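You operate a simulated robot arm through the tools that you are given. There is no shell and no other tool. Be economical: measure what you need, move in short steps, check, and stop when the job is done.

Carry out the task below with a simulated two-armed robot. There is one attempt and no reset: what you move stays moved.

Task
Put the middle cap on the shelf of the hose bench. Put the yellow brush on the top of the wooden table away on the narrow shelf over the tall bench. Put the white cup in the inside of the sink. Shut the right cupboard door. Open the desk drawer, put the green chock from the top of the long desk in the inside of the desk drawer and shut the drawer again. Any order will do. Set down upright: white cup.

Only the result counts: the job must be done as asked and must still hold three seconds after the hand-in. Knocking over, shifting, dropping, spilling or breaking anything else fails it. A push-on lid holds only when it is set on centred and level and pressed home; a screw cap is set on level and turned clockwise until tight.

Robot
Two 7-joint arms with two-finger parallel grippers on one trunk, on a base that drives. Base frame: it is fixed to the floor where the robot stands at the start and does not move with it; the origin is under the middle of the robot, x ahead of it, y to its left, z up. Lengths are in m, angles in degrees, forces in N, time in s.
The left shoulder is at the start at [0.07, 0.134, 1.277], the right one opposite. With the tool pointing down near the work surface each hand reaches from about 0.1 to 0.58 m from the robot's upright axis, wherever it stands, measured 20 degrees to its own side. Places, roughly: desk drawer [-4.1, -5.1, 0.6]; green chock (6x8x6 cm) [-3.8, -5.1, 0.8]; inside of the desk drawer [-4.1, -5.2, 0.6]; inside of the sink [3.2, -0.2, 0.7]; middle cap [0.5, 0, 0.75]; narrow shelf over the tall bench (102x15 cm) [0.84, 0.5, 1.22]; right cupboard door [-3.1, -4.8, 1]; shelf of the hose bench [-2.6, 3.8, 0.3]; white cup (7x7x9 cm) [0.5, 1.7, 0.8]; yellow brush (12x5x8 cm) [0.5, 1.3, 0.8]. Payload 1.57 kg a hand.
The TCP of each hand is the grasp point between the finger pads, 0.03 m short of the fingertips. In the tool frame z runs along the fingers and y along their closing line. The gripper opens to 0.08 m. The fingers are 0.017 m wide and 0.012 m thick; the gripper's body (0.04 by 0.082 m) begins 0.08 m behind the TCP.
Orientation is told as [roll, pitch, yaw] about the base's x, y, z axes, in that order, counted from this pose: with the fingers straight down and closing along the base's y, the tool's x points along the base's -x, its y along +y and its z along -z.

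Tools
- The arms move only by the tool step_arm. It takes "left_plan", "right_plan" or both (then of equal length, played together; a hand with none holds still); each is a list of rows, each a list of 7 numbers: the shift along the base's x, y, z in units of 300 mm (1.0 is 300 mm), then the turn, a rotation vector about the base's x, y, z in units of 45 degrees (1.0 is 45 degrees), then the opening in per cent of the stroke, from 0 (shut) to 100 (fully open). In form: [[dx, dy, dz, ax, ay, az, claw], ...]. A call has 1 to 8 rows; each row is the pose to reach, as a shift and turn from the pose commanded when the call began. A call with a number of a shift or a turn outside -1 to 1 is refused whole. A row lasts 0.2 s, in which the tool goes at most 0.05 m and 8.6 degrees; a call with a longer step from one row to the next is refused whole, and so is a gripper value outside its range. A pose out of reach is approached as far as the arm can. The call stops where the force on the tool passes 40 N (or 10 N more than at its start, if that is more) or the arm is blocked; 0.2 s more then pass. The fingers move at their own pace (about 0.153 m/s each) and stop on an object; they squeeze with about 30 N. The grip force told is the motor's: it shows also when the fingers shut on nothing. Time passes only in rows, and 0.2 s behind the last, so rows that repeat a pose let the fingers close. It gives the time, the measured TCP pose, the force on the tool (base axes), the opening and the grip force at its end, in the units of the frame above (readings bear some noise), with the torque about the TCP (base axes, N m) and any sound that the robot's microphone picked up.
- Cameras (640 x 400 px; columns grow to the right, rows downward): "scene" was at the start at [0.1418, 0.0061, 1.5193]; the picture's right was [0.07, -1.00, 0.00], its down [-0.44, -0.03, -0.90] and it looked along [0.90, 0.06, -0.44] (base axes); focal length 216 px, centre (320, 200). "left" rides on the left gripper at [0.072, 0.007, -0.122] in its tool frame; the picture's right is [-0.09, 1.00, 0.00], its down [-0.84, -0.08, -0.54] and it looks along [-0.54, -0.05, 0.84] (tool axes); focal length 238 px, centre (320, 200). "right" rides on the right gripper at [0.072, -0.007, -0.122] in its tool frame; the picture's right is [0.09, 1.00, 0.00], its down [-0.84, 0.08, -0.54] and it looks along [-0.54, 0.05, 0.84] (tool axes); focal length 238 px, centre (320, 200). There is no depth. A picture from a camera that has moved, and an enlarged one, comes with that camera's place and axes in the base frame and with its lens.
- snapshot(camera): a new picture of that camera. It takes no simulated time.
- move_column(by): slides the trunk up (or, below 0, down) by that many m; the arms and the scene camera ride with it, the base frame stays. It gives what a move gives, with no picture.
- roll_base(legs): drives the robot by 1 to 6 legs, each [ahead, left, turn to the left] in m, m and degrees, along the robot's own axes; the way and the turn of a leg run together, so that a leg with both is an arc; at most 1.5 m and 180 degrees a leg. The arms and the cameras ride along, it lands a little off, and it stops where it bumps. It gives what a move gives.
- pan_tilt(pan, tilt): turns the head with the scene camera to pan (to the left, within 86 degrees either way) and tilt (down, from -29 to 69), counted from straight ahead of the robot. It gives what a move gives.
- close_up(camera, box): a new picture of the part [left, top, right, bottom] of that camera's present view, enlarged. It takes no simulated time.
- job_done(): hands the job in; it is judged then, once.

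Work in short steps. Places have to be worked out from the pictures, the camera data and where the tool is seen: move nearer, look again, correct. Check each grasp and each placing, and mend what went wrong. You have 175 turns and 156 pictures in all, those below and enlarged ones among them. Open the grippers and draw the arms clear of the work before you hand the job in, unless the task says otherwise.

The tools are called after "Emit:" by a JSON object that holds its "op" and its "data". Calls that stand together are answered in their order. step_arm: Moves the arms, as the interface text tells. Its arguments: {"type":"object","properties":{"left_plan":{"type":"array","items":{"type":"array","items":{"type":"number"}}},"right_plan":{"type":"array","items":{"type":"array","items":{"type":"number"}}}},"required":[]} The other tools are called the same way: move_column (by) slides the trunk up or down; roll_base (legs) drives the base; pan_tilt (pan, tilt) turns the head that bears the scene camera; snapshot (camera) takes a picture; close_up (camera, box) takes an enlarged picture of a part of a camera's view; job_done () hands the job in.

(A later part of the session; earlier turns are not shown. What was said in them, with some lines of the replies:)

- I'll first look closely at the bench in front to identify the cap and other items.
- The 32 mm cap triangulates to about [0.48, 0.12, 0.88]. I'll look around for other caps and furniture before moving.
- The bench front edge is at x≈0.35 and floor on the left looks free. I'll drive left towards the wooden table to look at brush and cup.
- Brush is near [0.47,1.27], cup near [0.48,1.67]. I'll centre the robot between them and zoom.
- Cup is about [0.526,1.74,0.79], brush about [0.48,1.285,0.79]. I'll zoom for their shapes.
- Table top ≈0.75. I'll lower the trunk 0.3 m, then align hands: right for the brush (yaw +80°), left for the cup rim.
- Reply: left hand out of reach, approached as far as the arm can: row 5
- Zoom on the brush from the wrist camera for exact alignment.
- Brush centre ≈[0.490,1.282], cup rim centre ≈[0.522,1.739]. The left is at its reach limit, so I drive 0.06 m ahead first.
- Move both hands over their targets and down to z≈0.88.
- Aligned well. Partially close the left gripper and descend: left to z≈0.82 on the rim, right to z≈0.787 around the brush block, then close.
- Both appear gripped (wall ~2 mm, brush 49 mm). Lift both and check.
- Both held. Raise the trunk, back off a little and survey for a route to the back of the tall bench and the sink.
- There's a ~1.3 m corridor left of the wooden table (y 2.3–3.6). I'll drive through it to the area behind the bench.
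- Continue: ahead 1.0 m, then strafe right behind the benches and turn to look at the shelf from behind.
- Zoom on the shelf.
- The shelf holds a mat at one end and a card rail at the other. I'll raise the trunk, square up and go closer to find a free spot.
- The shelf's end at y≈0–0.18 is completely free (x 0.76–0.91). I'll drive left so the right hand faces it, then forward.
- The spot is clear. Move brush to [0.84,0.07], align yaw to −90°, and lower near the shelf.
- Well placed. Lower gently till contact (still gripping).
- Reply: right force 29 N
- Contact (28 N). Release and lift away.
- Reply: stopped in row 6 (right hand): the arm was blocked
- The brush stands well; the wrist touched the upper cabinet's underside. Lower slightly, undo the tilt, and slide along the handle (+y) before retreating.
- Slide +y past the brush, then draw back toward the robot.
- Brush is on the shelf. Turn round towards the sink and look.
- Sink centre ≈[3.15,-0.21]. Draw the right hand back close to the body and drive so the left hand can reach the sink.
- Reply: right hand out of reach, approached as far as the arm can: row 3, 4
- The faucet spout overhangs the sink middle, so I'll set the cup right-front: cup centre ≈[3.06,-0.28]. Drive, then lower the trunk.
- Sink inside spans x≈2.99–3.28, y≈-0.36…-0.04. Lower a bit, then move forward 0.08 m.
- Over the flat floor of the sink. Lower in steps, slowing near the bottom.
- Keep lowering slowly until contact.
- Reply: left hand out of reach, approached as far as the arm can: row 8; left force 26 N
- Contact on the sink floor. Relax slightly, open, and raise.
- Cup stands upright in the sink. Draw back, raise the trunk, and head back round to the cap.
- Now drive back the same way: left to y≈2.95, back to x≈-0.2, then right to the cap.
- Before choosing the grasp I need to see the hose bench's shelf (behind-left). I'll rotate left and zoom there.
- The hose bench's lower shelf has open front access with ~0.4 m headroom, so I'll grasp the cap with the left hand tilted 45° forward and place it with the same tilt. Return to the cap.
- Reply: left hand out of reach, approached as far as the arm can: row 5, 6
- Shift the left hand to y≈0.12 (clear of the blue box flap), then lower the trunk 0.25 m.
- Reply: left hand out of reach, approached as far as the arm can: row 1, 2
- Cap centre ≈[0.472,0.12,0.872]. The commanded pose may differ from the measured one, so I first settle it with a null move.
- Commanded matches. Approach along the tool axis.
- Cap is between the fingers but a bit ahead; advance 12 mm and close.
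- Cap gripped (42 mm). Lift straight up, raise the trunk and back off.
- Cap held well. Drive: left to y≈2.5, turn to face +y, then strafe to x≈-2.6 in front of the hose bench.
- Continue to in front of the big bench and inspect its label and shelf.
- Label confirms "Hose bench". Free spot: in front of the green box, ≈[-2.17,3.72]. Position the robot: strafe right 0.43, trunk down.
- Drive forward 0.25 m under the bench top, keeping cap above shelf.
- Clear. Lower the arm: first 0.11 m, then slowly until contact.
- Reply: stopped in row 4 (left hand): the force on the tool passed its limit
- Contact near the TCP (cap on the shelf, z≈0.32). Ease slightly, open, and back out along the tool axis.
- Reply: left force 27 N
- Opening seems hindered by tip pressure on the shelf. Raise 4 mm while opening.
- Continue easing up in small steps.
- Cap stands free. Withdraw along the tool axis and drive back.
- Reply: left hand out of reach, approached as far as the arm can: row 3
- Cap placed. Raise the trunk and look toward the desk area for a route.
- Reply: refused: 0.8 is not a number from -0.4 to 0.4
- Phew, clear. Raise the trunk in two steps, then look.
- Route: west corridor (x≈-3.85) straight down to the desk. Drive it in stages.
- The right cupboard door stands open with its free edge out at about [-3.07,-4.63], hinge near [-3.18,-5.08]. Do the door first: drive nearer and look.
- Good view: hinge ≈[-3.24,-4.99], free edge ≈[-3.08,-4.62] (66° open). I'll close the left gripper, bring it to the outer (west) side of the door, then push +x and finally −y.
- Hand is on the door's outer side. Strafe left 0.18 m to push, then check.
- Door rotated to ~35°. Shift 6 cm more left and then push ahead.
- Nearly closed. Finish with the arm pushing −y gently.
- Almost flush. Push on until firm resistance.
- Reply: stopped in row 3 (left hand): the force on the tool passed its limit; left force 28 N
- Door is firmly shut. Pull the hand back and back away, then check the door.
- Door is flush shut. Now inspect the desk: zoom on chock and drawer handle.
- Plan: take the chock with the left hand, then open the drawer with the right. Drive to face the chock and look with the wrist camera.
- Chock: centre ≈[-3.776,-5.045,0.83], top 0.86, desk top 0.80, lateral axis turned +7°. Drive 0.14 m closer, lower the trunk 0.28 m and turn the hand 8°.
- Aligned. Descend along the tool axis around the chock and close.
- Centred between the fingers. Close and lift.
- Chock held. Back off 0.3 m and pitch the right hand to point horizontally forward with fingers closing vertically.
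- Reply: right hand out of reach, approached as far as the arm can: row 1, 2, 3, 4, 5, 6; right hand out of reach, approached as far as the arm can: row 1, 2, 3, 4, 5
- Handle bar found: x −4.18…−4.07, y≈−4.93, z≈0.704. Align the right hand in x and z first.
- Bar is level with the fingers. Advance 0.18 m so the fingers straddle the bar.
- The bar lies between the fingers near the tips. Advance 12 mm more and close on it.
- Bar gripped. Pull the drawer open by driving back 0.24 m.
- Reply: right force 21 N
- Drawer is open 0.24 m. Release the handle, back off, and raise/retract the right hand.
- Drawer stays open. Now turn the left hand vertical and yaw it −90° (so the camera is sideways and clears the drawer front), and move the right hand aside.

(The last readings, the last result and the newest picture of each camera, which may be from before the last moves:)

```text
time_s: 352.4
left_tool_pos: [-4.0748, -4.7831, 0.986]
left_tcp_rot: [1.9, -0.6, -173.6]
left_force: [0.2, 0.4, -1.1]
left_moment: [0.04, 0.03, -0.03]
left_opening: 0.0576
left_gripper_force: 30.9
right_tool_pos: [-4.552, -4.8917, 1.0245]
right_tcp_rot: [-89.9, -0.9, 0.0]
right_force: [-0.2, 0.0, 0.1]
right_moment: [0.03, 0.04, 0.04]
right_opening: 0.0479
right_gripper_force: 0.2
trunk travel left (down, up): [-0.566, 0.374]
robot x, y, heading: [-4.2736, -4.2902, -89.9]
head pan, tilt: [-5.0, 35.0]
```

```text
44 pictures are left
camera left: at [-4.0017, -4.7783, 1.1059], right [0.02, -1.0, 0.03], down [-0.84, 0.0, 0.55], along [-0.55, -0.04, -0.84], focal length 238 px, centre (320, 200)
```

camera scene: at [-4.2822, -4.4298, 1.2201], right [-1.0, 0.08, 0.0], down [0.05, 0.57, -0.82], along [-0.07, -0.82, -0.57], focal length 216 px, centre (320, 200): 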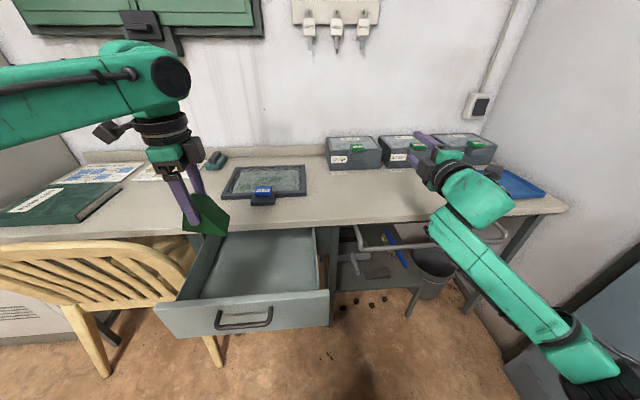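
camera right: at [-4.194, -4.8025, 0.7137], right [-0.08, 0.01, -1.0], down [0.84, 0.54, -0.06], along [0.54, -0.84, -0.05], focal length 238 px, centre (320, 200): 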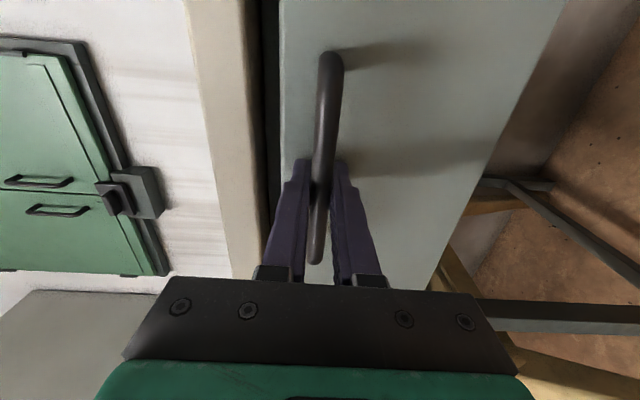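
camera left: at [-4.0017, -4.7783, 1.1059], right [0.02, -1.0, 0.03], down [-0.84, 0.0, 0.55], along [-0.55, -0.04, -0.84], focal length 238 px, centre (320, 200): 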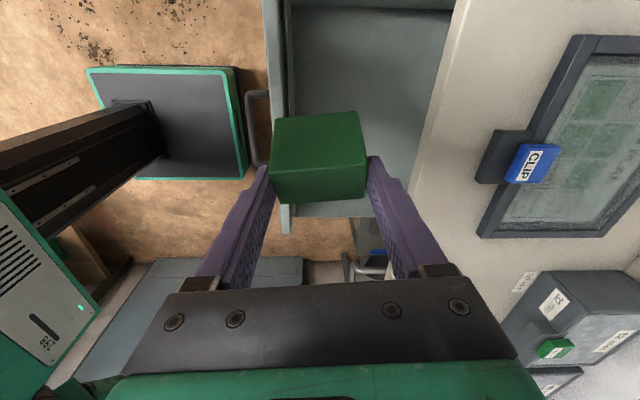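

Drawer opening: x −4.29…−3.98, y −4.75…−4.94. Move the chock over its centre [-4.135,-4.845] and lower to z≈0.75.

Emit:
{"op": "step_arm", "data": {"left_plan": [[-0.1, -0.1, 0, 0, 0, 0, 0], [-0.2, -0.207, 0, 0, 0, 0, 0], [-0.2, -0.207, -0.15, 0, 0, 0, 0], [-0.2, -0.207, -0.3, 0, 0, 0, 0], [-0.2, -0.207, -0.42, 0, 0, 0, 0]]}}

Emit:
{"op": "snapshot", "data": {"camera": "left"}}

Emit:
{"op": "snapshot", "data": {"camera": "scene"}}

```text
time_s: 353.6
left_tool_pos: [-4.1228, -4.827, 0.8597]
left_tcp_rot: [1.9, -0.6, -173.4]
left_force: [-0.8, -0.2, -1.9]
left_moment: [0.02, 0.02, 0.03]
left_opening: 0.0576
left_gripper_force: 29.4
left hand out of reach, approached as far as the arm can: row 1, 2, 3, 4, 5
right_tool_pos: [-4.5518, -4.8914, 1.0254]
right_tcp_rot: [-89.9, -0.9, 0.0]
right_force: [-0.9, -1.0, -0.3]
right_moment: [-0.02, 0.01, 0.01]
right_opening: 0.0481
right_gripper_force: 0.0
trunk travel left (down, up): [-0.566, 0.374]
robot x, y, heading: [-4.2736, -4.2927, -89.9]
head pan, tilt: [-5.0, 35.0]
```

```text
43 pictures are left
camera left: at [-4.0491, -4.8217, 0.9795], right [0.02, -1.0, 0.03], down [-0.84, 0.0, 0.55], along [-0.55, -0.04, -0.84], focal length 238 px, centre (320, 200)
```

left: 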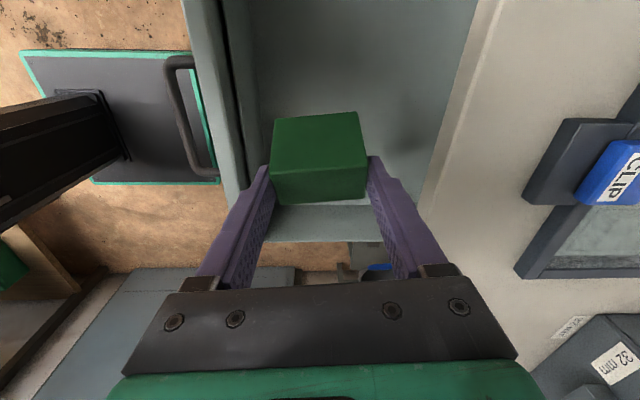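

```text
42 pictures are left
camera scene: at [-4.2821, -4.4306, 1.22], right [-1.0, 0.08, 0.0], down [0.05, 0.57, -0.82], along [-0.07, -0.82, -0.57], focal length 216 px, centre (320, 200)
```

scene: 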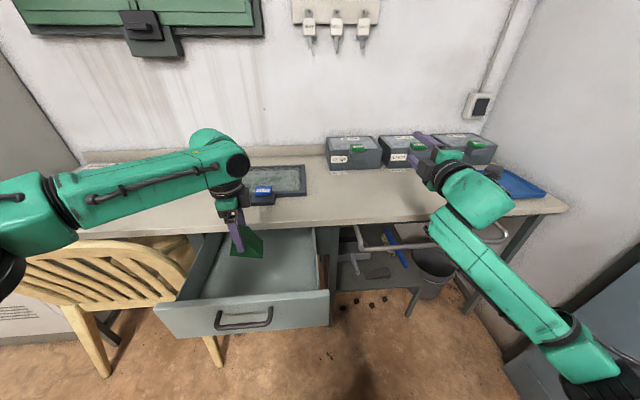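

Nearly on target. Continue lowering (reach improves lower down).

Emit:
{"op": "step_arm", "data": {"left_plan": [[0, 0, -0.1, 0, 0, 0, 0], [0, 0, -0.2, 0, 0, 0, 0], [0, 0, -0.3, 0, 0, 0, 0], [0, 0, -0.4, 0, 0, 0, 0]]}}

Emit:
{"op": "snapshot", "data": {"camera": "left"}}

Emit:
{"op": "snapshot", "data": {"camera": "scene"}}

```text
time_s: 354.6
left_tool_pos: [-4.1105, -4.81, 0.7483]
left_tcp_rot: [1.9, -0.7, -173.4]
left_force: [0.0, 0.9, -2.4]
left_moment: [0.03, -0.02, 0.0]
left_opening: 0.0572
left_gripper_force: 30.1
left hand out of reach, approached as far as the arm can: row 2, 3, 4
right_tool_pos: [-4.5521, -4.8915, 1.0256]
right_tcp_rot: [-89.9, -0.9, 0.0]
right_force: [0.5, -0.4, -0.6]
right_moment: [0.01, 0.0, 0.01]
right_opening: 0.0482
right_gripper_force: 0.1
trunk travel left (down, up): [-0.566, 0.374]
robot x, y, heading: [-4.2771, -4.2909, -89.8]
head pan, tilt: [-5.0, 35.0]
```

```text
41 pictures are left
camera left: at [-4.037, -4.8041, 0.8677], right [0.02, -1.0, 0.04], down [-0.84, 0.0, 0.55], along [-0.55, -0.04, -0.84], focal length 238 px, centre (320, 200)
```

left: 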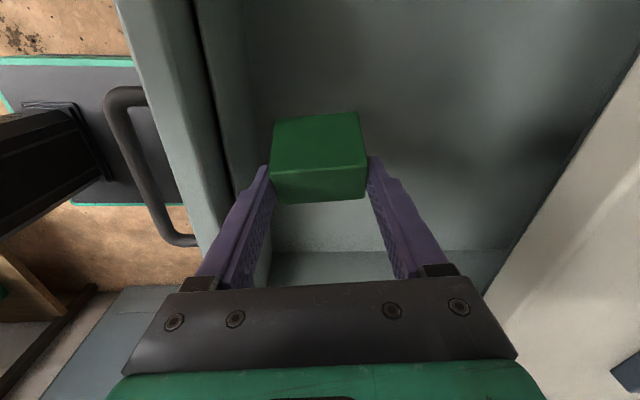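

```text
40 pictures are left
camera scene: at [-4.282, -4.43, 1.2201], right [-1.0, 0.08, 0.0], down [0.05, 0.57, -0.82], along [-0.07, -0.82, -0.57], focal length 216 px, centre (320, 200)
```

scene: 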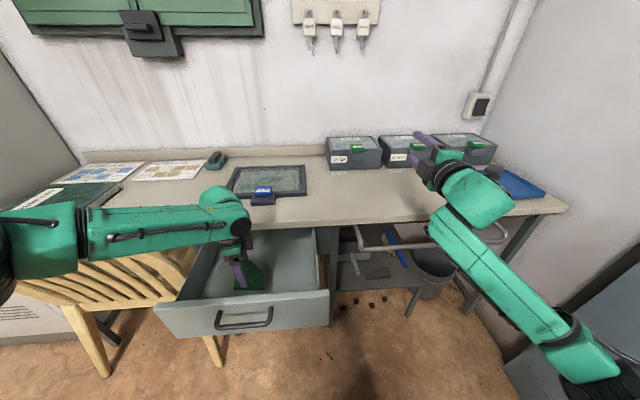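

Drive 5 cm forward (so the fingers can open clear of the drawer front) and lower the trunk 5 cm.

Emit:
{"op": "roll_base", "data": {"legs": [[0.045, 0, 0]]}}

Emit:
{"op": "move_column", "data": {"by": -0.05}}

Emit:
{"op": "snapshot", "data": {"camera": "left"}}

Emit:
{"op": "close_up", "data": {"camera": "scene", "box": [0, 160, 360, 385]}}

```text
time_s: 355.5
left_tool_pos: [-4.1114, -4.8547, 0.749]
left_tcp_rot: [2.0, -0.6, -173.5]
left_force: [0.2, -0.3, -2.2]
left_moment: [0.02, -0.02, -0.04]
left_opening: 0.0576
left_gripper_force: 29.5
right_tool_pos: [-4.5512, -4.9364, 1.0261]
right_tcp_rot: [-90.0, -0.9, 0.0]
right_force: [-0.5, 0.7, -0.6]
right_moment: [-0.02, -0.03, 0.0]
right_opening: 0.0478
right_gripper_force: 0.0
trunk travel left (down, up): [-0.566, 0.374]
robot x, y, heading: [-4.2752, -4.3369, -89.8]
head pan, tilt: [-5.0, 35.0]
```

```text
time_s: 356.4
left_tool_pos: [-4.111, -4.8538, 0.698]
left_tcp_rot: [2.0, -0.6, -173.6]
left_force: [-0.3, 0.3, -2.2]
left_moment: [0.0, -0.02, 0.02]
left_opening: 0.0577
left_gripper_force: 30.0
right_tool_pos: [-4.5533, -4.9364, 0.9767]
right_tcp_rot: [-89.9, -0.9, 0.0]
right_force: [0.4, -0.8, 0.0]
right_moment: [-0.01, 0.02, 0.04]
right_opening: 0.0482
right_gripper_force: 0.0
trunk travel left (down, up): [-0.516, 0.424]
robot x, y, heading: [-4.2777, -4.3367, -89.7]
head pan, tilt: [-5.0, 35.0]
```

```text
39 pictures are left
camera left: at [-4.0371, -4.8489, 0.8184], right [0.02, -1.0, 0.04], down [-0.84, 0.0, 0.55], along [-0.55, -0.04, -0.84], focal length 238 px, centre (320, 200)
```

left: 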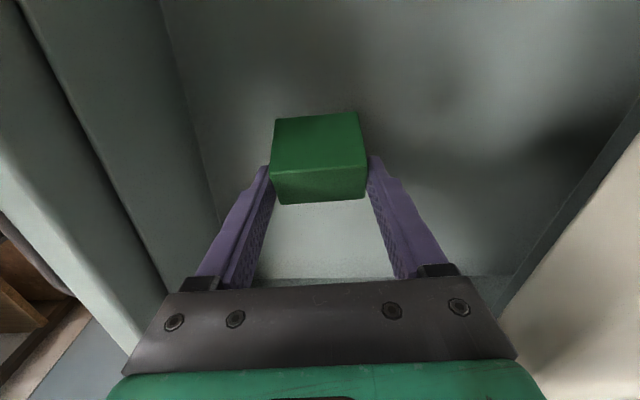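

```text
1.78 times, centred on (180, 272) of scene
camera zoom: at [-4.2821, -4.4745, 1.1701], right [-1.0, 0.08, 0.0], down [0.05, 0.57, -0.82], along [-0.07, -0.82, -0.57], focal length 384 px, centre (569, 71)
```

zoom: 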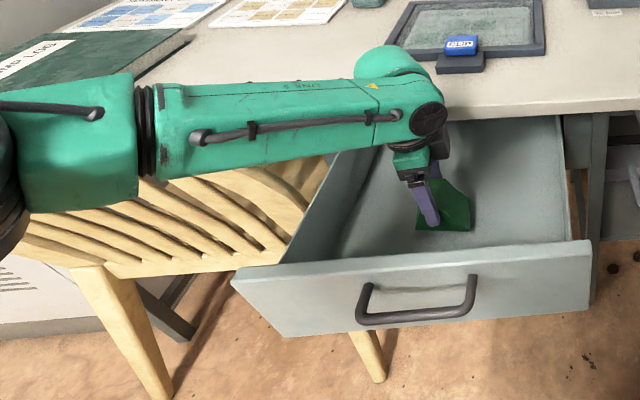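

Clear of chair and desk. Lower slowly with the arm until contact.

Emit:
{"op": "step_arm", "data": {"left_plan": [[0, 0, -0.013, 0, 0, 0, 0], [0, 0, -0.026, 0, 0, 0, 0], [0, 0, -0.04, 0, 0, 0, 0], [0, 0, -0.053, 0, 0, 0, 0], [0, 0, -0.066, 0, 0, 0, 0], [0, 0, -0.08, 0, 0, 0, 0], [0, 0, -0.093, 0, 0, 0, 0], [0, 0, -0.106, 0, 0, 0, 0]]}}

```text
time_s: 358.2
left_tool_pos: [-4.1017, -4.8439, 0.676]
left_tcp_rot: [2.6, -0.5, -173.4]
left_force: [13.3, 0.0, 30.8]
left_moment: [0.65, 0.68, -0.25]
left_opening: 0.0579
left_gripper_force: 29.9
left hand out of reach, approached as far as the arm can: row 3, 4, 5, 6, 7, 8
right_tool_pos: [-4.5518, -4.9324, 0.9798]
right_tcp_rot: [-90.2, -0.8, 0.1]
right_force: [0.7, 1.0, -0.5]
right_moment: [0.01, -0.01, -0.06]
right_opening: 0.0478
right_gripper_force: 0.0
trunk travel left (down, up): [-0.516, 0.424]
robot x, y, heading: [-4.2791, -4.3348, -90.0]
head pan, tilt: [-5.0, 35.0]
```

Contact with the drawer floor (31 N). Ease up a hair, open, and lift.

Emit:
{"op": "step_arm", "data": {"left_plan": [[0, 0, 0.015, 0, 0, 0, 0], [0, 0, 0.015, 0, 0, 0, 95], [0, 0, 0.015, 0, 0, 0, 95], [0, 0, 0.015, 0, 0, 0, 95]]}}

Emit:
{"op": "snapshot", "data": {"camera": "left"}}

```text
time_s: 359.2
left_tool_pos: [-4.1059, -4.8441, 0.6771]
left_tcp_rot: [1.9, -0.5, -173.5]
left_force: [-1.2, 0.1, 0.2]
left_moment: [-0.01, 0.0, 0.01]
left_opening: 0.0762
left_gripper_force: 0.1
right_tool_pos: [-4.5523, -4.9356, 0.977]
right_tcp_rot: [-89.9, -0.9, -0.1]
right_force: [-0.3, 0.3, -0.4]
right_moment: [-0.04, 0.02, 0.0]
right_opening: 0.0482
right_gripper_force: 0.0
trunk travel left (down, up): [-0.516, 0.424]
robot x, y, heading: [-4.2728, -4.3357, -89.5]
head pan, tilt: [-5.0, 35.0]
```

```text
37 pictures are left
camera left: at [-4.0317, -4.8397, 0.7964], right [0.02, -1.0, 0.04], down [-0.84, 0.0, 0.55], along [-0.55, -0.04, -0.84], focal length 238 px, centre (320, 200)
```

left: 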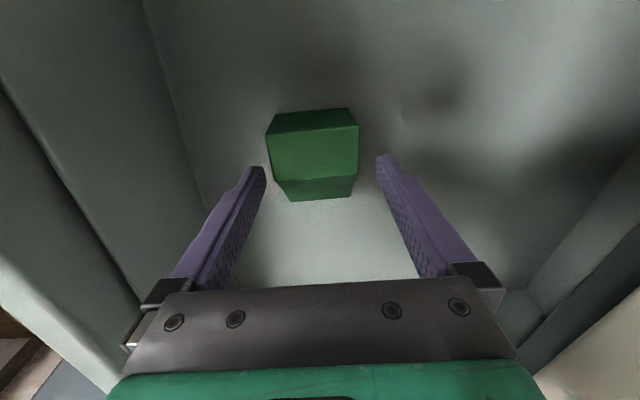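

Chock rests on the drawer floor. Lift the left hand out.

Emit:
{"op": "step_arm", "data": {"left_plan": [[0, 0, 0.1, 0, 0, 0, 95], [0, 0, 0.25, 0, 0, 0, 95], [0, 0, 0.4, 0, 0, 0, 95], [0, 0, 0.55, 0, 0, 0, 95], [0, 0, 0.7, 0, 0, 0, 95], [0, 0, 0.85, 0, 0, 0, 95]]}}

Emit:
{"op": "snapshot", "data": {"camera": "scene"}}

```text
time_s: 360.6
left_tool_pos: [-4.1039, -4.8449, 0.9319]
left_tcp_rot: [2.0, -0.6, -173.5]
left_force: [-0.3, 0.3, 0.0]
left_moment: [0.02, 0.01, 0.01]
left_opening: 0.076
left_gripper_force: 0.0
right_tool_pos: [-4.5522, -4.9366, 0.976]
right_tcp_rot: [-89.9, -0.9, 0.1]
right_force: [0.6, 0.5, -0.2]
right_moment: [-0.04, 0.0, 0.01]
right_opening: 0.0479
right_gripper_force: 0.1
trunk travel left (down, up): [-0.516, 0.424]
robot x, y, heading: [-4.2739, -4.3355, -89.7]
head pan, tilt: [-5.0, 35.0]
```

```text
36 pictures are left
camera scene: at [-4.2823, -4.4744, 1.1702], right [-1.0, 0.08, 0.0], down [0.05, 0.57, -0.82], along [-0.07, -0.82, -0.57], focal length 216 px, centre (320, 200)
```

scene: 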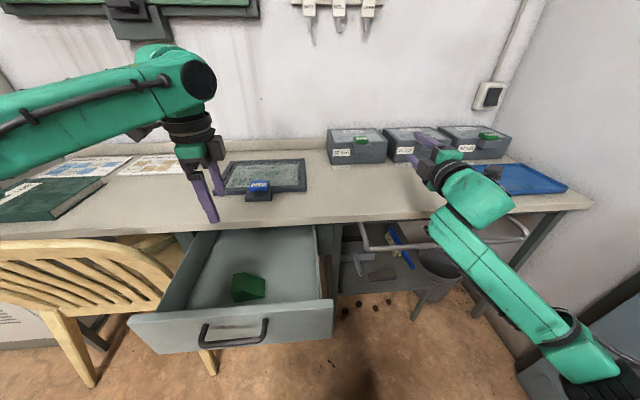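

Chock is in the drawer. Back off and re-position the right hand in front of the drawer handle; raise the left hand out of the way.

Emit:
{"op": "roll_base", "data": {"legs": [[-0.38, 0, 0], [0, 0.28, 0]]}}

Emit:
{"op": "step_arm", "data": {"right_plan": [[0.08, 0, -0.14, 0, 0, 0, 60], [0.16, 0, -0.28, 0, 0, 0, 60], [0.24, 0, -0.42, 0, 0, 0, 60], [0.32, 0, -0.56, 0, 0, 0, 60], [0.4, 0, -0.7, 0, 0, 0, 60], [0.48, 0, -0.84, 0, 0, 0, 60], [0.48, 0, -0.9, 0, 0, 0, 60]], "left_plan": [[0.05, 0.05, 0.08, 0, 0, 0, 50], [0.05, 0.1, 0.16, 0, 0, 0, 50], [0.05, 0.15, 0.24, 0, 0, 0, 50], [0.05, 0.2, 0.32, 0, 0, 0, 50], [0.05, 0.25, 0.4, 0, 0, 0, 50], [0.05, 0.3, 0.48, 0, 0, 0, 50], [0.05, 0.3, 0.55, 0, 0, 0, 50]]}}

Emit:
{"op": "snapshot", "data": {"camera": "right"}}

```text
time_s: 364.6
left_tool_pos: [-3.8253, -4.469, 0.9314]
left_tcp_rot: [2.1, -0.7, -173.7]
left_force: [0.2, 0.5, -0.3]
left_moment: [-0.01, -0.01, 0.01]
left_opening: 0.0759
left_gripper_force: 0.0
right_tool_pos: [-4.2723, -4.5582, 0.9762]
right_tcp_rot: [-89.9, -0.8, -0.1]
right_force: [-0.3, -0.3, -0.5]
right_moment: [0.01, 0.0, 0.0]
right_opening: 0.0481
right_gripper_force: 0.0
trunk travel left (down, up): [-0.516, 0.424]
robot x, y, heading: [-3.9932, -3.9565, -90.0]
head pan, tilt: [-5.0, 35.0]
```

```text
time_s: 366.2
left_tool_pos: [-3.8072, -4.3708, 1.0757]
left_tcp_rot: [2.1, -0.6, -173.6]
left_force: [-0.4, -0.6, 0.5]
left_moment: [0.01, -0.04, -0.05]
left_opening: 0.04
left_gripper_force: 0.0
left hand out of reach, approached as far as the arm can: row 6, 7
right_tool_pos: [-4.1281, -4.5586, 0.7047]
right_tcp_rot: [-89.8, -1.0, -0.1]
right_force: [0.2, 0.4, 0.9]
right_moment: [0.0, 0.01, 0.01]
right_opening: 0.048
right_gripper_force: 0.0
trunk travel left (down, up): [-0.516, 0.424]
robot x, y, heading: [-3.9963, -3.9615, -90.0]
head pan, tilt: [-5.0, 35.0]
```

```text
35 pictures are left
camera right: at [-4.2002, -4.437, 0.7111], right [-0.08, 0.0, -1.0], down [0.84, 0.54, -0.06], along [0.54, -0.84, -0.04], focal length 238 px, centre (320, 200)
```

right: 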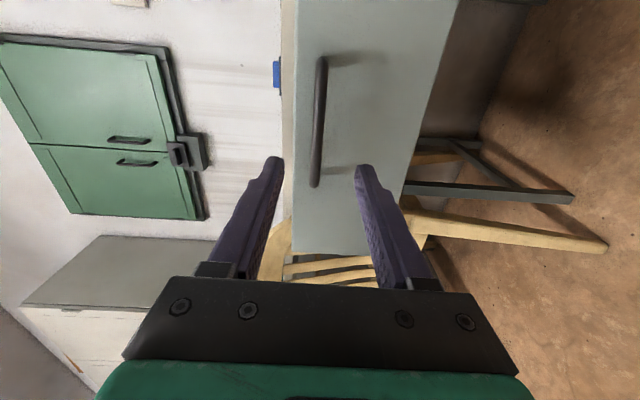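

Aligned. Drive ahead 0.32 m: the open fingertips straddle the bar and push the drawer front.

Emit:
{"op": "roll_base", "data": {"legs": [[0.32, 0, 0]]}}

Emit:
{"op": "snapshot", "data": {"camera": "right"}}

Emit:
{"op": "snapshot", "data": {"camera": "scene"}}

```text
time_s: 368.3
left_tool_pos: [-3.8052, -4.6925, 1.0759]
left_tcp_rot: [2.2, -0.6, -173.6]
left_force: [-0.4, -0.8, 0.0]
left_moment: [0.0, 0.0, 0.01]
left_opening: 0.0399
left_gripper_force: 0.0
right_tool_pos: [-4.1291, -4.8812, 0.706]
right_tcp_rot: [-90.0, -0.9, 0.0]
right_force: [0.0, 0.0, 0.4]
right_moment: [-0.04, -0.01, -0.02]
right_opening: 0.0479
right_gripper_force: 0.0
trunk travel left (down, up): [-0.516, 0.424]
robot x, y, heading: [-3.997, -4.2807, -89.5]
head pan, tilt: [-5.0, 35.0]
```

```text
34 pictures are left
camera right: at [-4.1993, -4.7593, 0.7117], right [-0.08, 0.0, -1.0], down [0.84, 0.54, -0.06], along [0.54, -0.84, -0.04], focal length 238 px, centre (320, 200)
```

right: 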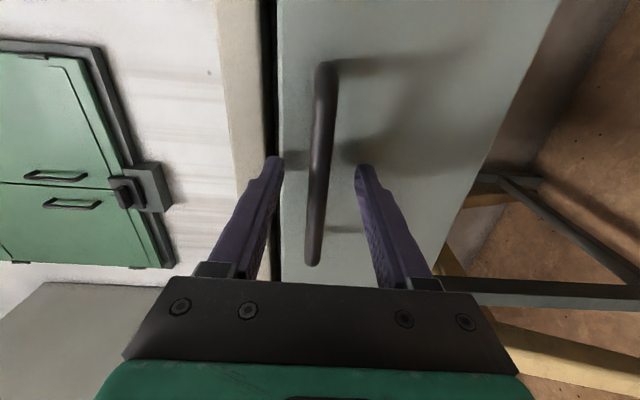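

```text
33 pictures are left
camera scene: at [-4.0015, -4.4198, 1.1701], right [-1.0, 0.09, 0.0], down [0.05, 0.57, -0.82], along [-0.07, -0.82, -0.57], focal length 216 px, centre (320, 200)
```

scene: 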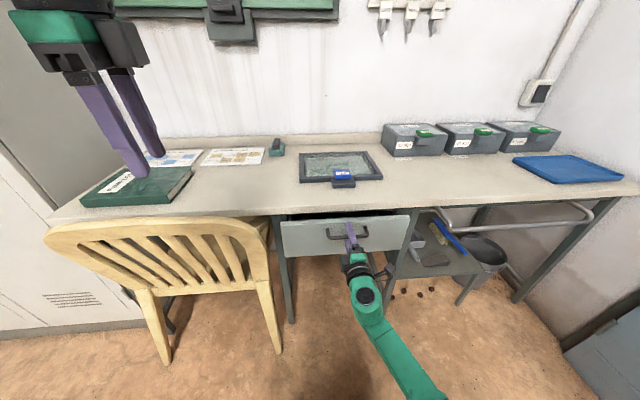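

Drawer almost closed. Finish the push with the right arm until resistance.

Emit:
{"op": "step_arm", "data": {"right_plan": [[0, -0.05, 0, 0, 0, 0, 60], [0, -0.1, 0, 0, 0, 0, 60], [0, -0.15, 0, 0, 0, 0, 60], [0, -0.19, 0, 0, 0, 0, 60], [0, -0.23, 0, 0, 0, 0, 60], [0, -0.27, 0, 0, 0, 0, 60]]}}

Emit:
{"op": "snapshot", "data": {"camera": "scene"}}

```text
time_s: 369.2
left_tool_pos: [-3.806, -4.6928, 1.0764]
left_tcp_rot: [2.1, -0.6, -173.6]
left_force: [-0.7, 0.0, 1.0]
left_moment: [0.07, 0.05, 0.0]
left_opening: 0.0398
left_gripper_force: 0.1
right_tool_pos: [-4.1283, -4.9257, 0.7066]
right_tcp_rot: [-90.0, -0.8, -0.2]
right_force: [-2.2, 19.2, 6.6]
right_moment: [-0.44, -0.16, 0.14]
right_opening: 0.0477
right_gripper_force: 0.0
trunk travel left (down, up): [-0.516, 0.424]
robot x, y, heading: [-3.9961, -4.2808, -90.1]
head pan, tilt: [-5.0, 35.0]
stopped in row 4 (right hand): the force on the tool passed its limit (the readings are from after the stop); the commanded pose is now the measured one
```

```text
32 pictures are left
camera scene: at [-4.0018, -4.4184, 1.1703], right [-1.0, 0.09, 0.0], down [0.05, 0.57, -0.82], along [-0.07, -0.82, -0.57], focal length 216 px, centre (320, 200)
```

scene: 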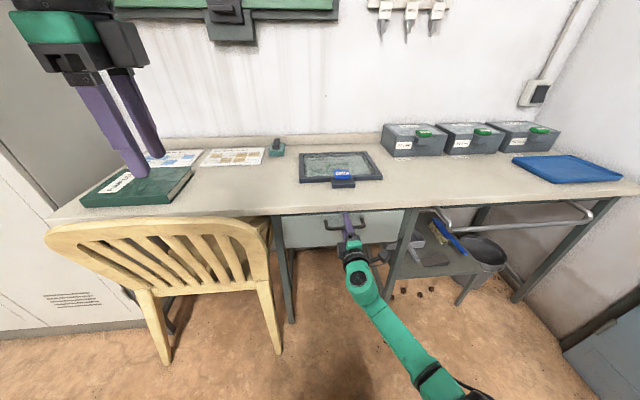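

Resistance met. Withdraw the right hand, back off, and check the drawer and the door.

Emit:
{"op": "step_arm", "data": {"right_plan": [[0, 0.1, 0, 0, 0, 0, 60], [0, 0.25, 0, 0, 0, 0, 60]]}}

Emit:
{"op": "roll_base", "data": {"legs": [[-0.35, 0, 0]]}}

Emit:
{"op": "snapshot", "data": {"camera": "right"}}

Emit:
{"op": "snapshot", "data": {"camera": "scene"}}

Emit:
{"op": "close_up", "data": {"camera": "scene", "box": [240, 140, 440, 265]}}

```text
time_s: 369.8
left_tool_pos: [-3.8069, -4.6917, 1.075]
left_tcp_rot: [2.2, -0.6, -173.6]
left_force: [-0.5, 0.2, 0.0]
left_moment: [-0.02, -0.01, -0.01]
left_opening: 0.04
left_gripper_force: 0.1
right_tool_pos: [-4.1272, -4.851, 0.7054]
right_tcp_rot: [-90.0, -0.8, -0.3]
right_force: [-0.3, -1.1, 0.8]
right_moment: [0.01, -0.03, 0.01]
right_opening: 0.0477
right_gripper_force: 0.0
trunk travel left (down, up): [-0.516, 0.424]
robot x, y, heading: [-3.994, -4.2821, -89.6]
head pan, tilt: [-5.0, 35.0]
```

```text
time_s: 372.1
left_tool_pos: [-3.8059, -4.3433, 1.0751]
left_tcp_rot: [2.1, -0.7, -173.6]
left_force: [0.0, -0.3, 0.3]
left_moment: [-0.01, -0.03, -0.02]
left_opening: 0.0402
left_gripper_force: 0.1
right_tool_pos: [-4.1284, -4.5029, 0.7052]
right_tcp_rot: [-90.0, -0.9, -0.2]
right_force: [0.1, 0.1, 0.7]
right_moment: [0.0, 0.01, 0.03]
right_opening: 0.0478
right_gripper_force: 0.1
trunk travel left (down, up): [-0.516, 0.424]
robot x, y, heading: [-3.9919, -3.9339, -90.2]
head pan, tilt: [-5.0, 35.0]
```

```text
31 pictures are left
camera right: at [-4.1997, -4.3815, 0.7113], right [-0.08, 0.0, -1.0], down [0.84, 0.54, -0.07], along [0.54, -0.84, -0.04], focal length 238 px, centre (320, 200)
```

right: 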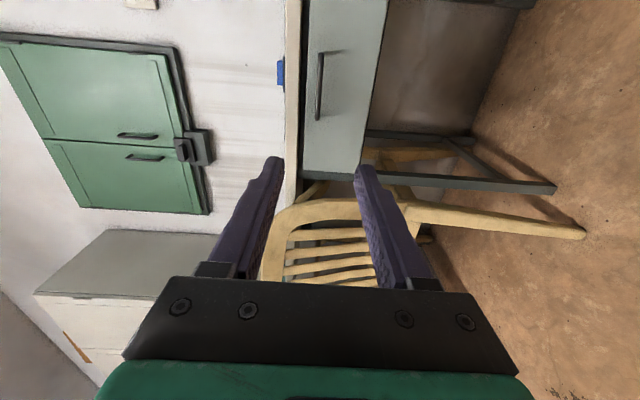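

```text
30 pictures are left
camera scene: at [-4.0021, -4.0705, 1.1702], right [-1.0, 0.09, 0.0], down [0.05, 0.57, -0.82], along [-0.07, -0.82, -0.57], focal length 216 px, centre (320, 200)
```

scene: 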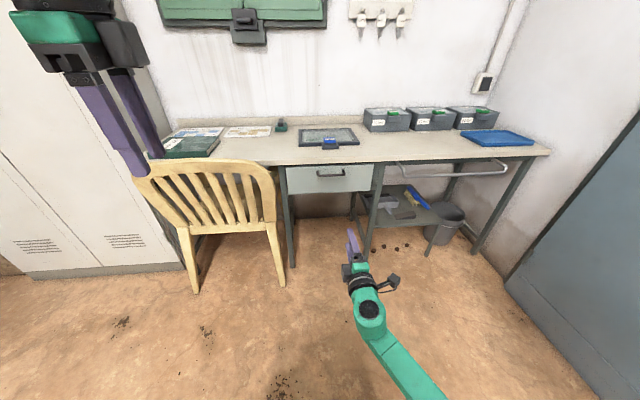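

```text
3.20 times, centred on (340, 202) of scene
camera zoom: at [-4.0021, -4.0705, 1.1702], right [-1.0, 0.09, 0.0], down [0.05, 0.57, -0.82], along [-0.07, -0.82, -0.57], focal length 691 px, centre (256, 192)
```

zoom: 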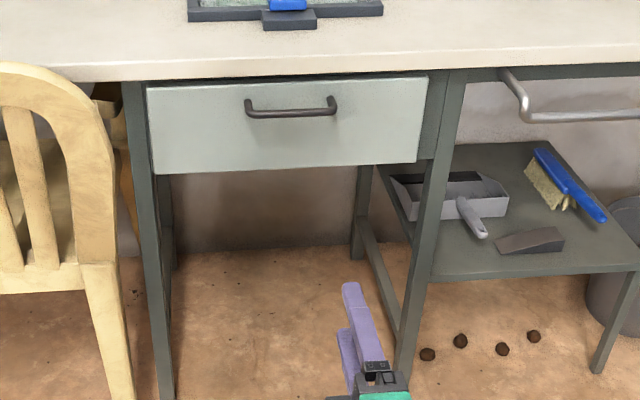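

Drawer looks shut (bar back at y≈−4.93). I'll do one more confirming push to be sure it is at its hard stop.

Emit:
{"op": "roll_base", "data": {"legs": [[0.36, 0, 0.2]]}}

Emit:
{"op": "step_arm", "data": {"right_plan": [[0, -0.08, 0, 0, 0, 0, 60], [0, -0.16, 0, 0, 0, 0, 60], [0, -0.22, 0, 0, 0, 0, 60], [0, -0.26, 0, 0, 0, 0, 60], [0, -0.3, 0, 0, 0, 0, 60], [0, -0.34, 0, 0, 0, 0, 60]]}}

Emit:
{"op": "snapshot", "data": {"camera": "right"}}

```text
time_s: 374.4
left_tool_pos: [-3.8051, -4.7042, 1.0759]
left_tcp_rot: [2.2, -0.6, -173.5]
left_force: [0.6, 0.6, 0.7]
left_moment: [-0.03, 0.02, 0.01]
left_opening: 0.0399
left_gripper_force: 0.0
right_tool_pos: [-4.1269, -4.8652, 0.7042]
right_tcp_rot: [-89.9, -0.7, -0.1]
right_force: [-0.4, 0.0, -0.4]
right_moment: [0.0, 0.06, 0.02]
right_opening: 0.0481
right_gripper_force: 0.1
trunk travel left (down, up): [-0.516, 0.424]
robot x, y, heading: [-3.9961, -4.2928, -89.6]
head pan, tilt: [-5.0, 35.0]
```

```text
time_s: 375.2
left_tool_pos: [-3.8056, -4.7037, 1.0754]
left_tcp_rot: [2.0, -0.5, -173.5]
left_force: [0.4, -0.8, -0.1]
left_moment: [0.09, 0.01, -0.03]
left_opening: 0.0399
left_gripper_force: 0.1
right_tool_pos: [-4.1264, -4.9252, 0.7045]
right_tcp_rot: [-90.0, -0.8, -0.2]
right_force: [-3.6, 22.6, 3.4]
right_moment: [0.63, -0.06, 0.04]
right_opening: 0.0475
right_gripper_force: 0.0
trunk travel left (down, up): [-0.516, 0.424]
robot x, y, heading: [-3.9921, -4.2969, -89.8]
head pan, tilt: [-5.0, 35.0]
stopped in row 4 (right hand): the force on the tool passed its limit (the readings are from after the stop); the commanded pose is now the measured one
```

```text
28 pictures are left
camera right: at [-4.197, -4.8037, 0.7104], right [-0.08, 0.0, -1.0], down [0.84, 0.54, -0.07], along [0.54, -0.84, -0.04], focal length 238 px, centre (320, 200)
```

right: 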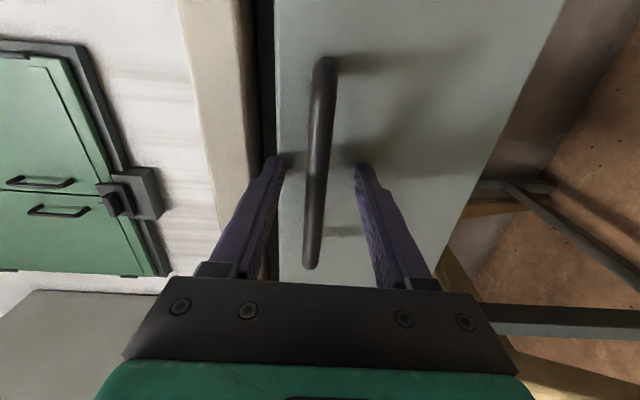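

Same hard stop, identical to the original closed view. Withdraw, back off and check the cupboard door.

Emit:
{"op": "step_arm", "data": {"right_plan": [[0, 0.1, 0, 0, 0, 0, 60], [0, 0.25, 0, 0, 0, 0, 60]]}}

Emit:
{"op": "roll_base", "data": {"legs": [[-0.7, 0, 0]]}}

Emit:
{"op": "move_column", "data": {"by": 0.35}}

Emit:
{"op": "roll_base", "data": {"legs": [[0, 0, -30]]}}

Emit:
{"op": "pan_tilt", "data": {"pan": 60, "tilt": 20}}

Emit:
{"op": "snapshot", "data": {"camera": "scene"}}

```text
time_s: 375.8
left_tool_pos: [-3.8049, -4.7041, 1.076]
left_tcp_rot: [2.0, -0.5, -173.6]
left_force: [0.6, 0.3, -0.2]
left_moment: [-0.03, 0.0, 0.02]
left_opening: 0.0401
left_gripper_force: 0.1
right_tool_pos: [-4.1252, -4.8514, 0.7039]
right_tcp_rot: [-90.1, -0.8, -0.2]
right_force: [-0.7, 1.1, 0.7]
right_moment: [0.03, -0.01, -0.04]
right_opening: 0.0476
right_gripper_force: 0.1
trunk travel left (down, up): [-0.516, 0.424]
robot x, y, heading: [-3.9911, -4.2946, -90.1]
head pan, tilt: [-5.0, 35.0]
```

```text
time_s: 379.6
left_tool_pos: [-3.8067, -4.0096, 1.075]
left_tcp_rot: [1.9, -0.5, -173.9]
left_force: [-0.4, -0.7, -0.2]
left_moment: [0.0, 0.02, -0.03]
left_opening: 0.0401
left_gripper_force: 0.1
right_tool_pos: [-4.1288, -4.1539, 0.7028]
right_tcp_rot: [-90.0, -0.8, -0.6]
right_force: [-0.3, 0.0, 0.2]
right_moment: [0.05, 0.01, -0.04]
right_opening: 0.0482
right_gripper_force: 0.0
trunk travel left (down, up): [-0.516, 0.424]
robot x, y, heading: [-3.9926, -3.5956, -90.4]
head pan, tilt: [-5.0, 35.0]
```

```text
time_s: 383.0
left_tool_pos: [-3.8066, -4.0099, 1.4252]
left_tcp_rot: [2.0, -0.7, -174.0]
left_force: [1.3, -0.2, 0.4]
left_moment: [-0.01, -0.02, 0.01]
left_opening: 0.0401
left_gripper_force: 0.0
right_tool_pos: [-4.1278, -4.155, 1.0535]
right_tcp_rot: [-89.9, -0.9, -0.7]
right_force: [-0.4, -0.8, 0.1]
right_moment: [-0.02, 0.03, 0.05]
right_opening: 0.0482
right_gripper_force: 0.1
trunk travel left (down, up): [-0.866, 0.074]
robot x, y, heading: [-3.9918, -3.5971, -90.2]
head pan, tilt: [-5.0, 35.0]
```

```text
time_s: 384.9
left_tool_pos: [-4.0389, -4.0482, 1.4253]
left_tcp_rot: [2.0, -0.8, 155.8]
left_force: [-0.5, -0.2, -0.5]
left_moment: [0.03, 0.0, -0.02]
left_opening: 0.0401
left_gripper_force: 0.1
right_tool_pos: [-4.3903, -4.0098, 1.0531]
right_tcp_rot: [-89.9, -0.8, -30.9]
right_force: [0.6, 0.1, -0.3]
right_moment: [0.02, 0.03, -0.01]
right_opening: 0.0481
right_gripper_force: 0.1
trunk travel left (down, up): [-0.866, 0.074]
robot x, y, heading: [-3.9981, -3.5966, -120.2]
head pan, tilt: [-5.0, 35.0]
```

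```text
time_s: 386.3
left_tool_pos: [-4.0398, -4.0472, 1.4255]
left_tcp_rot: [2.0, -0.6, 155.7]
left_force: [0.1, -0.6, 0.0]
left_moment: [0.01, 0.01, -0.03]
left_opening: 0.0398
left_gripper_force: 0.0
right_tool_pos: [-4.3909, -4.0088, 1.0533]
right_tcp_rot: [-89.9, -0.8, -31.0]
right_force: [-0.6, -1.4, 0.6]
right_moment: [0.0, 0.01, -0.01]
right_opening: 0.048
right_gripper_force: 0.1
trunk travel left (down, up): [-0.866, 0.074]
robot x, y, heading: [-3.992, -3.5987, -120.4]
head pan, tilt: [60.0, 20.0]
```

```text
27 pictures are left
camera scene: at [-3.9724, -3.7221, 1.544], right [-0.87, -0.49, 0.0], down [-0.17, 0.3, -0.94], along [0.46, -0.82, -0.34], focal length 216 px, centre (320, 200)
```

scene: 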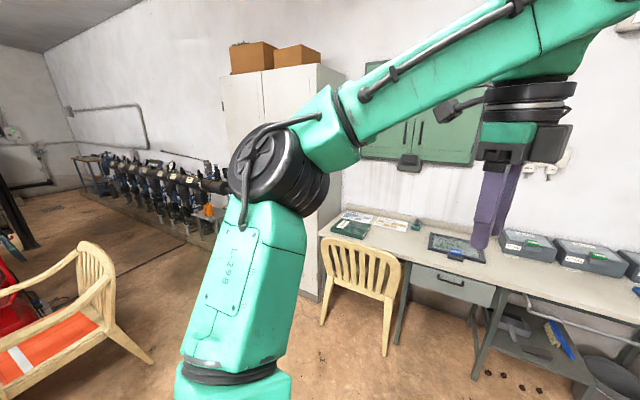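

Emit:
{"op": "close_up", "data": {"camera": "scene", "box": [200, 50, 360, 150]}}

Emit:
{"op": "close_up", "data": {"camera": "scene", "box": [380, 240, 540, 340]}}

```text
4.00 times, centred on (280, 100) of scene
camera zoom: at [-3.9724, -3.7221, 1.544], right [-0.87, -0.49, 0.0], down [-0.17, 0.3, -0.94], along [0.46, -0.82, -0.34], focal length 863 px, centre (480, 600)
```

zoom: 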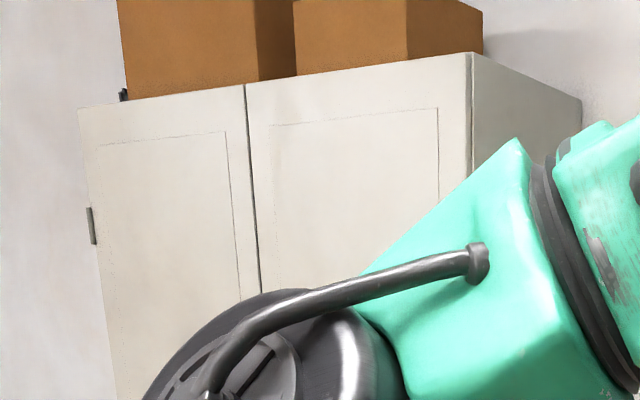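

```text
4.00 times, centred on (460, 290) of scene
camera zoom: at [-3.9724, -3.7221, 1.544], right [-0.87, -0.49, 0.0], down [-0.17, 0.3, -0.94], along [0.46, -0.82, -0.34], focal length 863 px, centre (-240, -160)
```

zoom: 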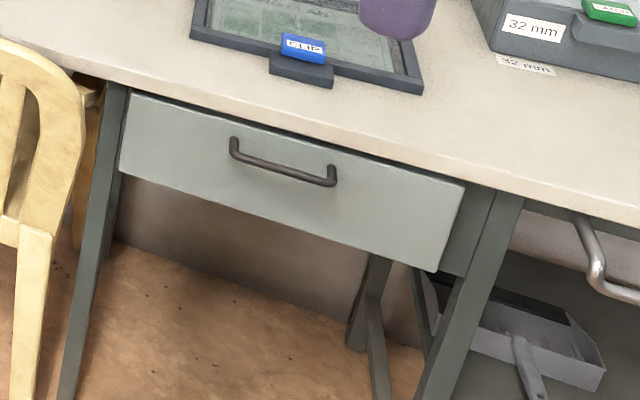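

Everything checks out: door and drawer are flush, and both grippers are open and clear of the work. Handing in.

Emit:
{"op": "job_done", "data": {}}

```text
The job is handed in.
```

All five tasks are finished and handed in; I don't have the judging result.

- **Middle cap:** the 32 mm cap stands on the lower shelf of the hose bench, in front of the green box. I took it to be the "middle cap" because it was the only one near the place given.
- **Yellow brush:** it stands on the free end of the narrow shelf over the tall bench.
- **White cup:** it stands upright on the floor of the sink.
- **Right cupboard door:** it is shut and looked flush in the last check.
- **Green chock and desk drawer:** the chock lies inside the drawer, and the drawer is shut. A second push met the same hard stop.

While I was lifting away from the brush, the right wrist touched the underside of the cabinet above the shelf. Nothing moved.
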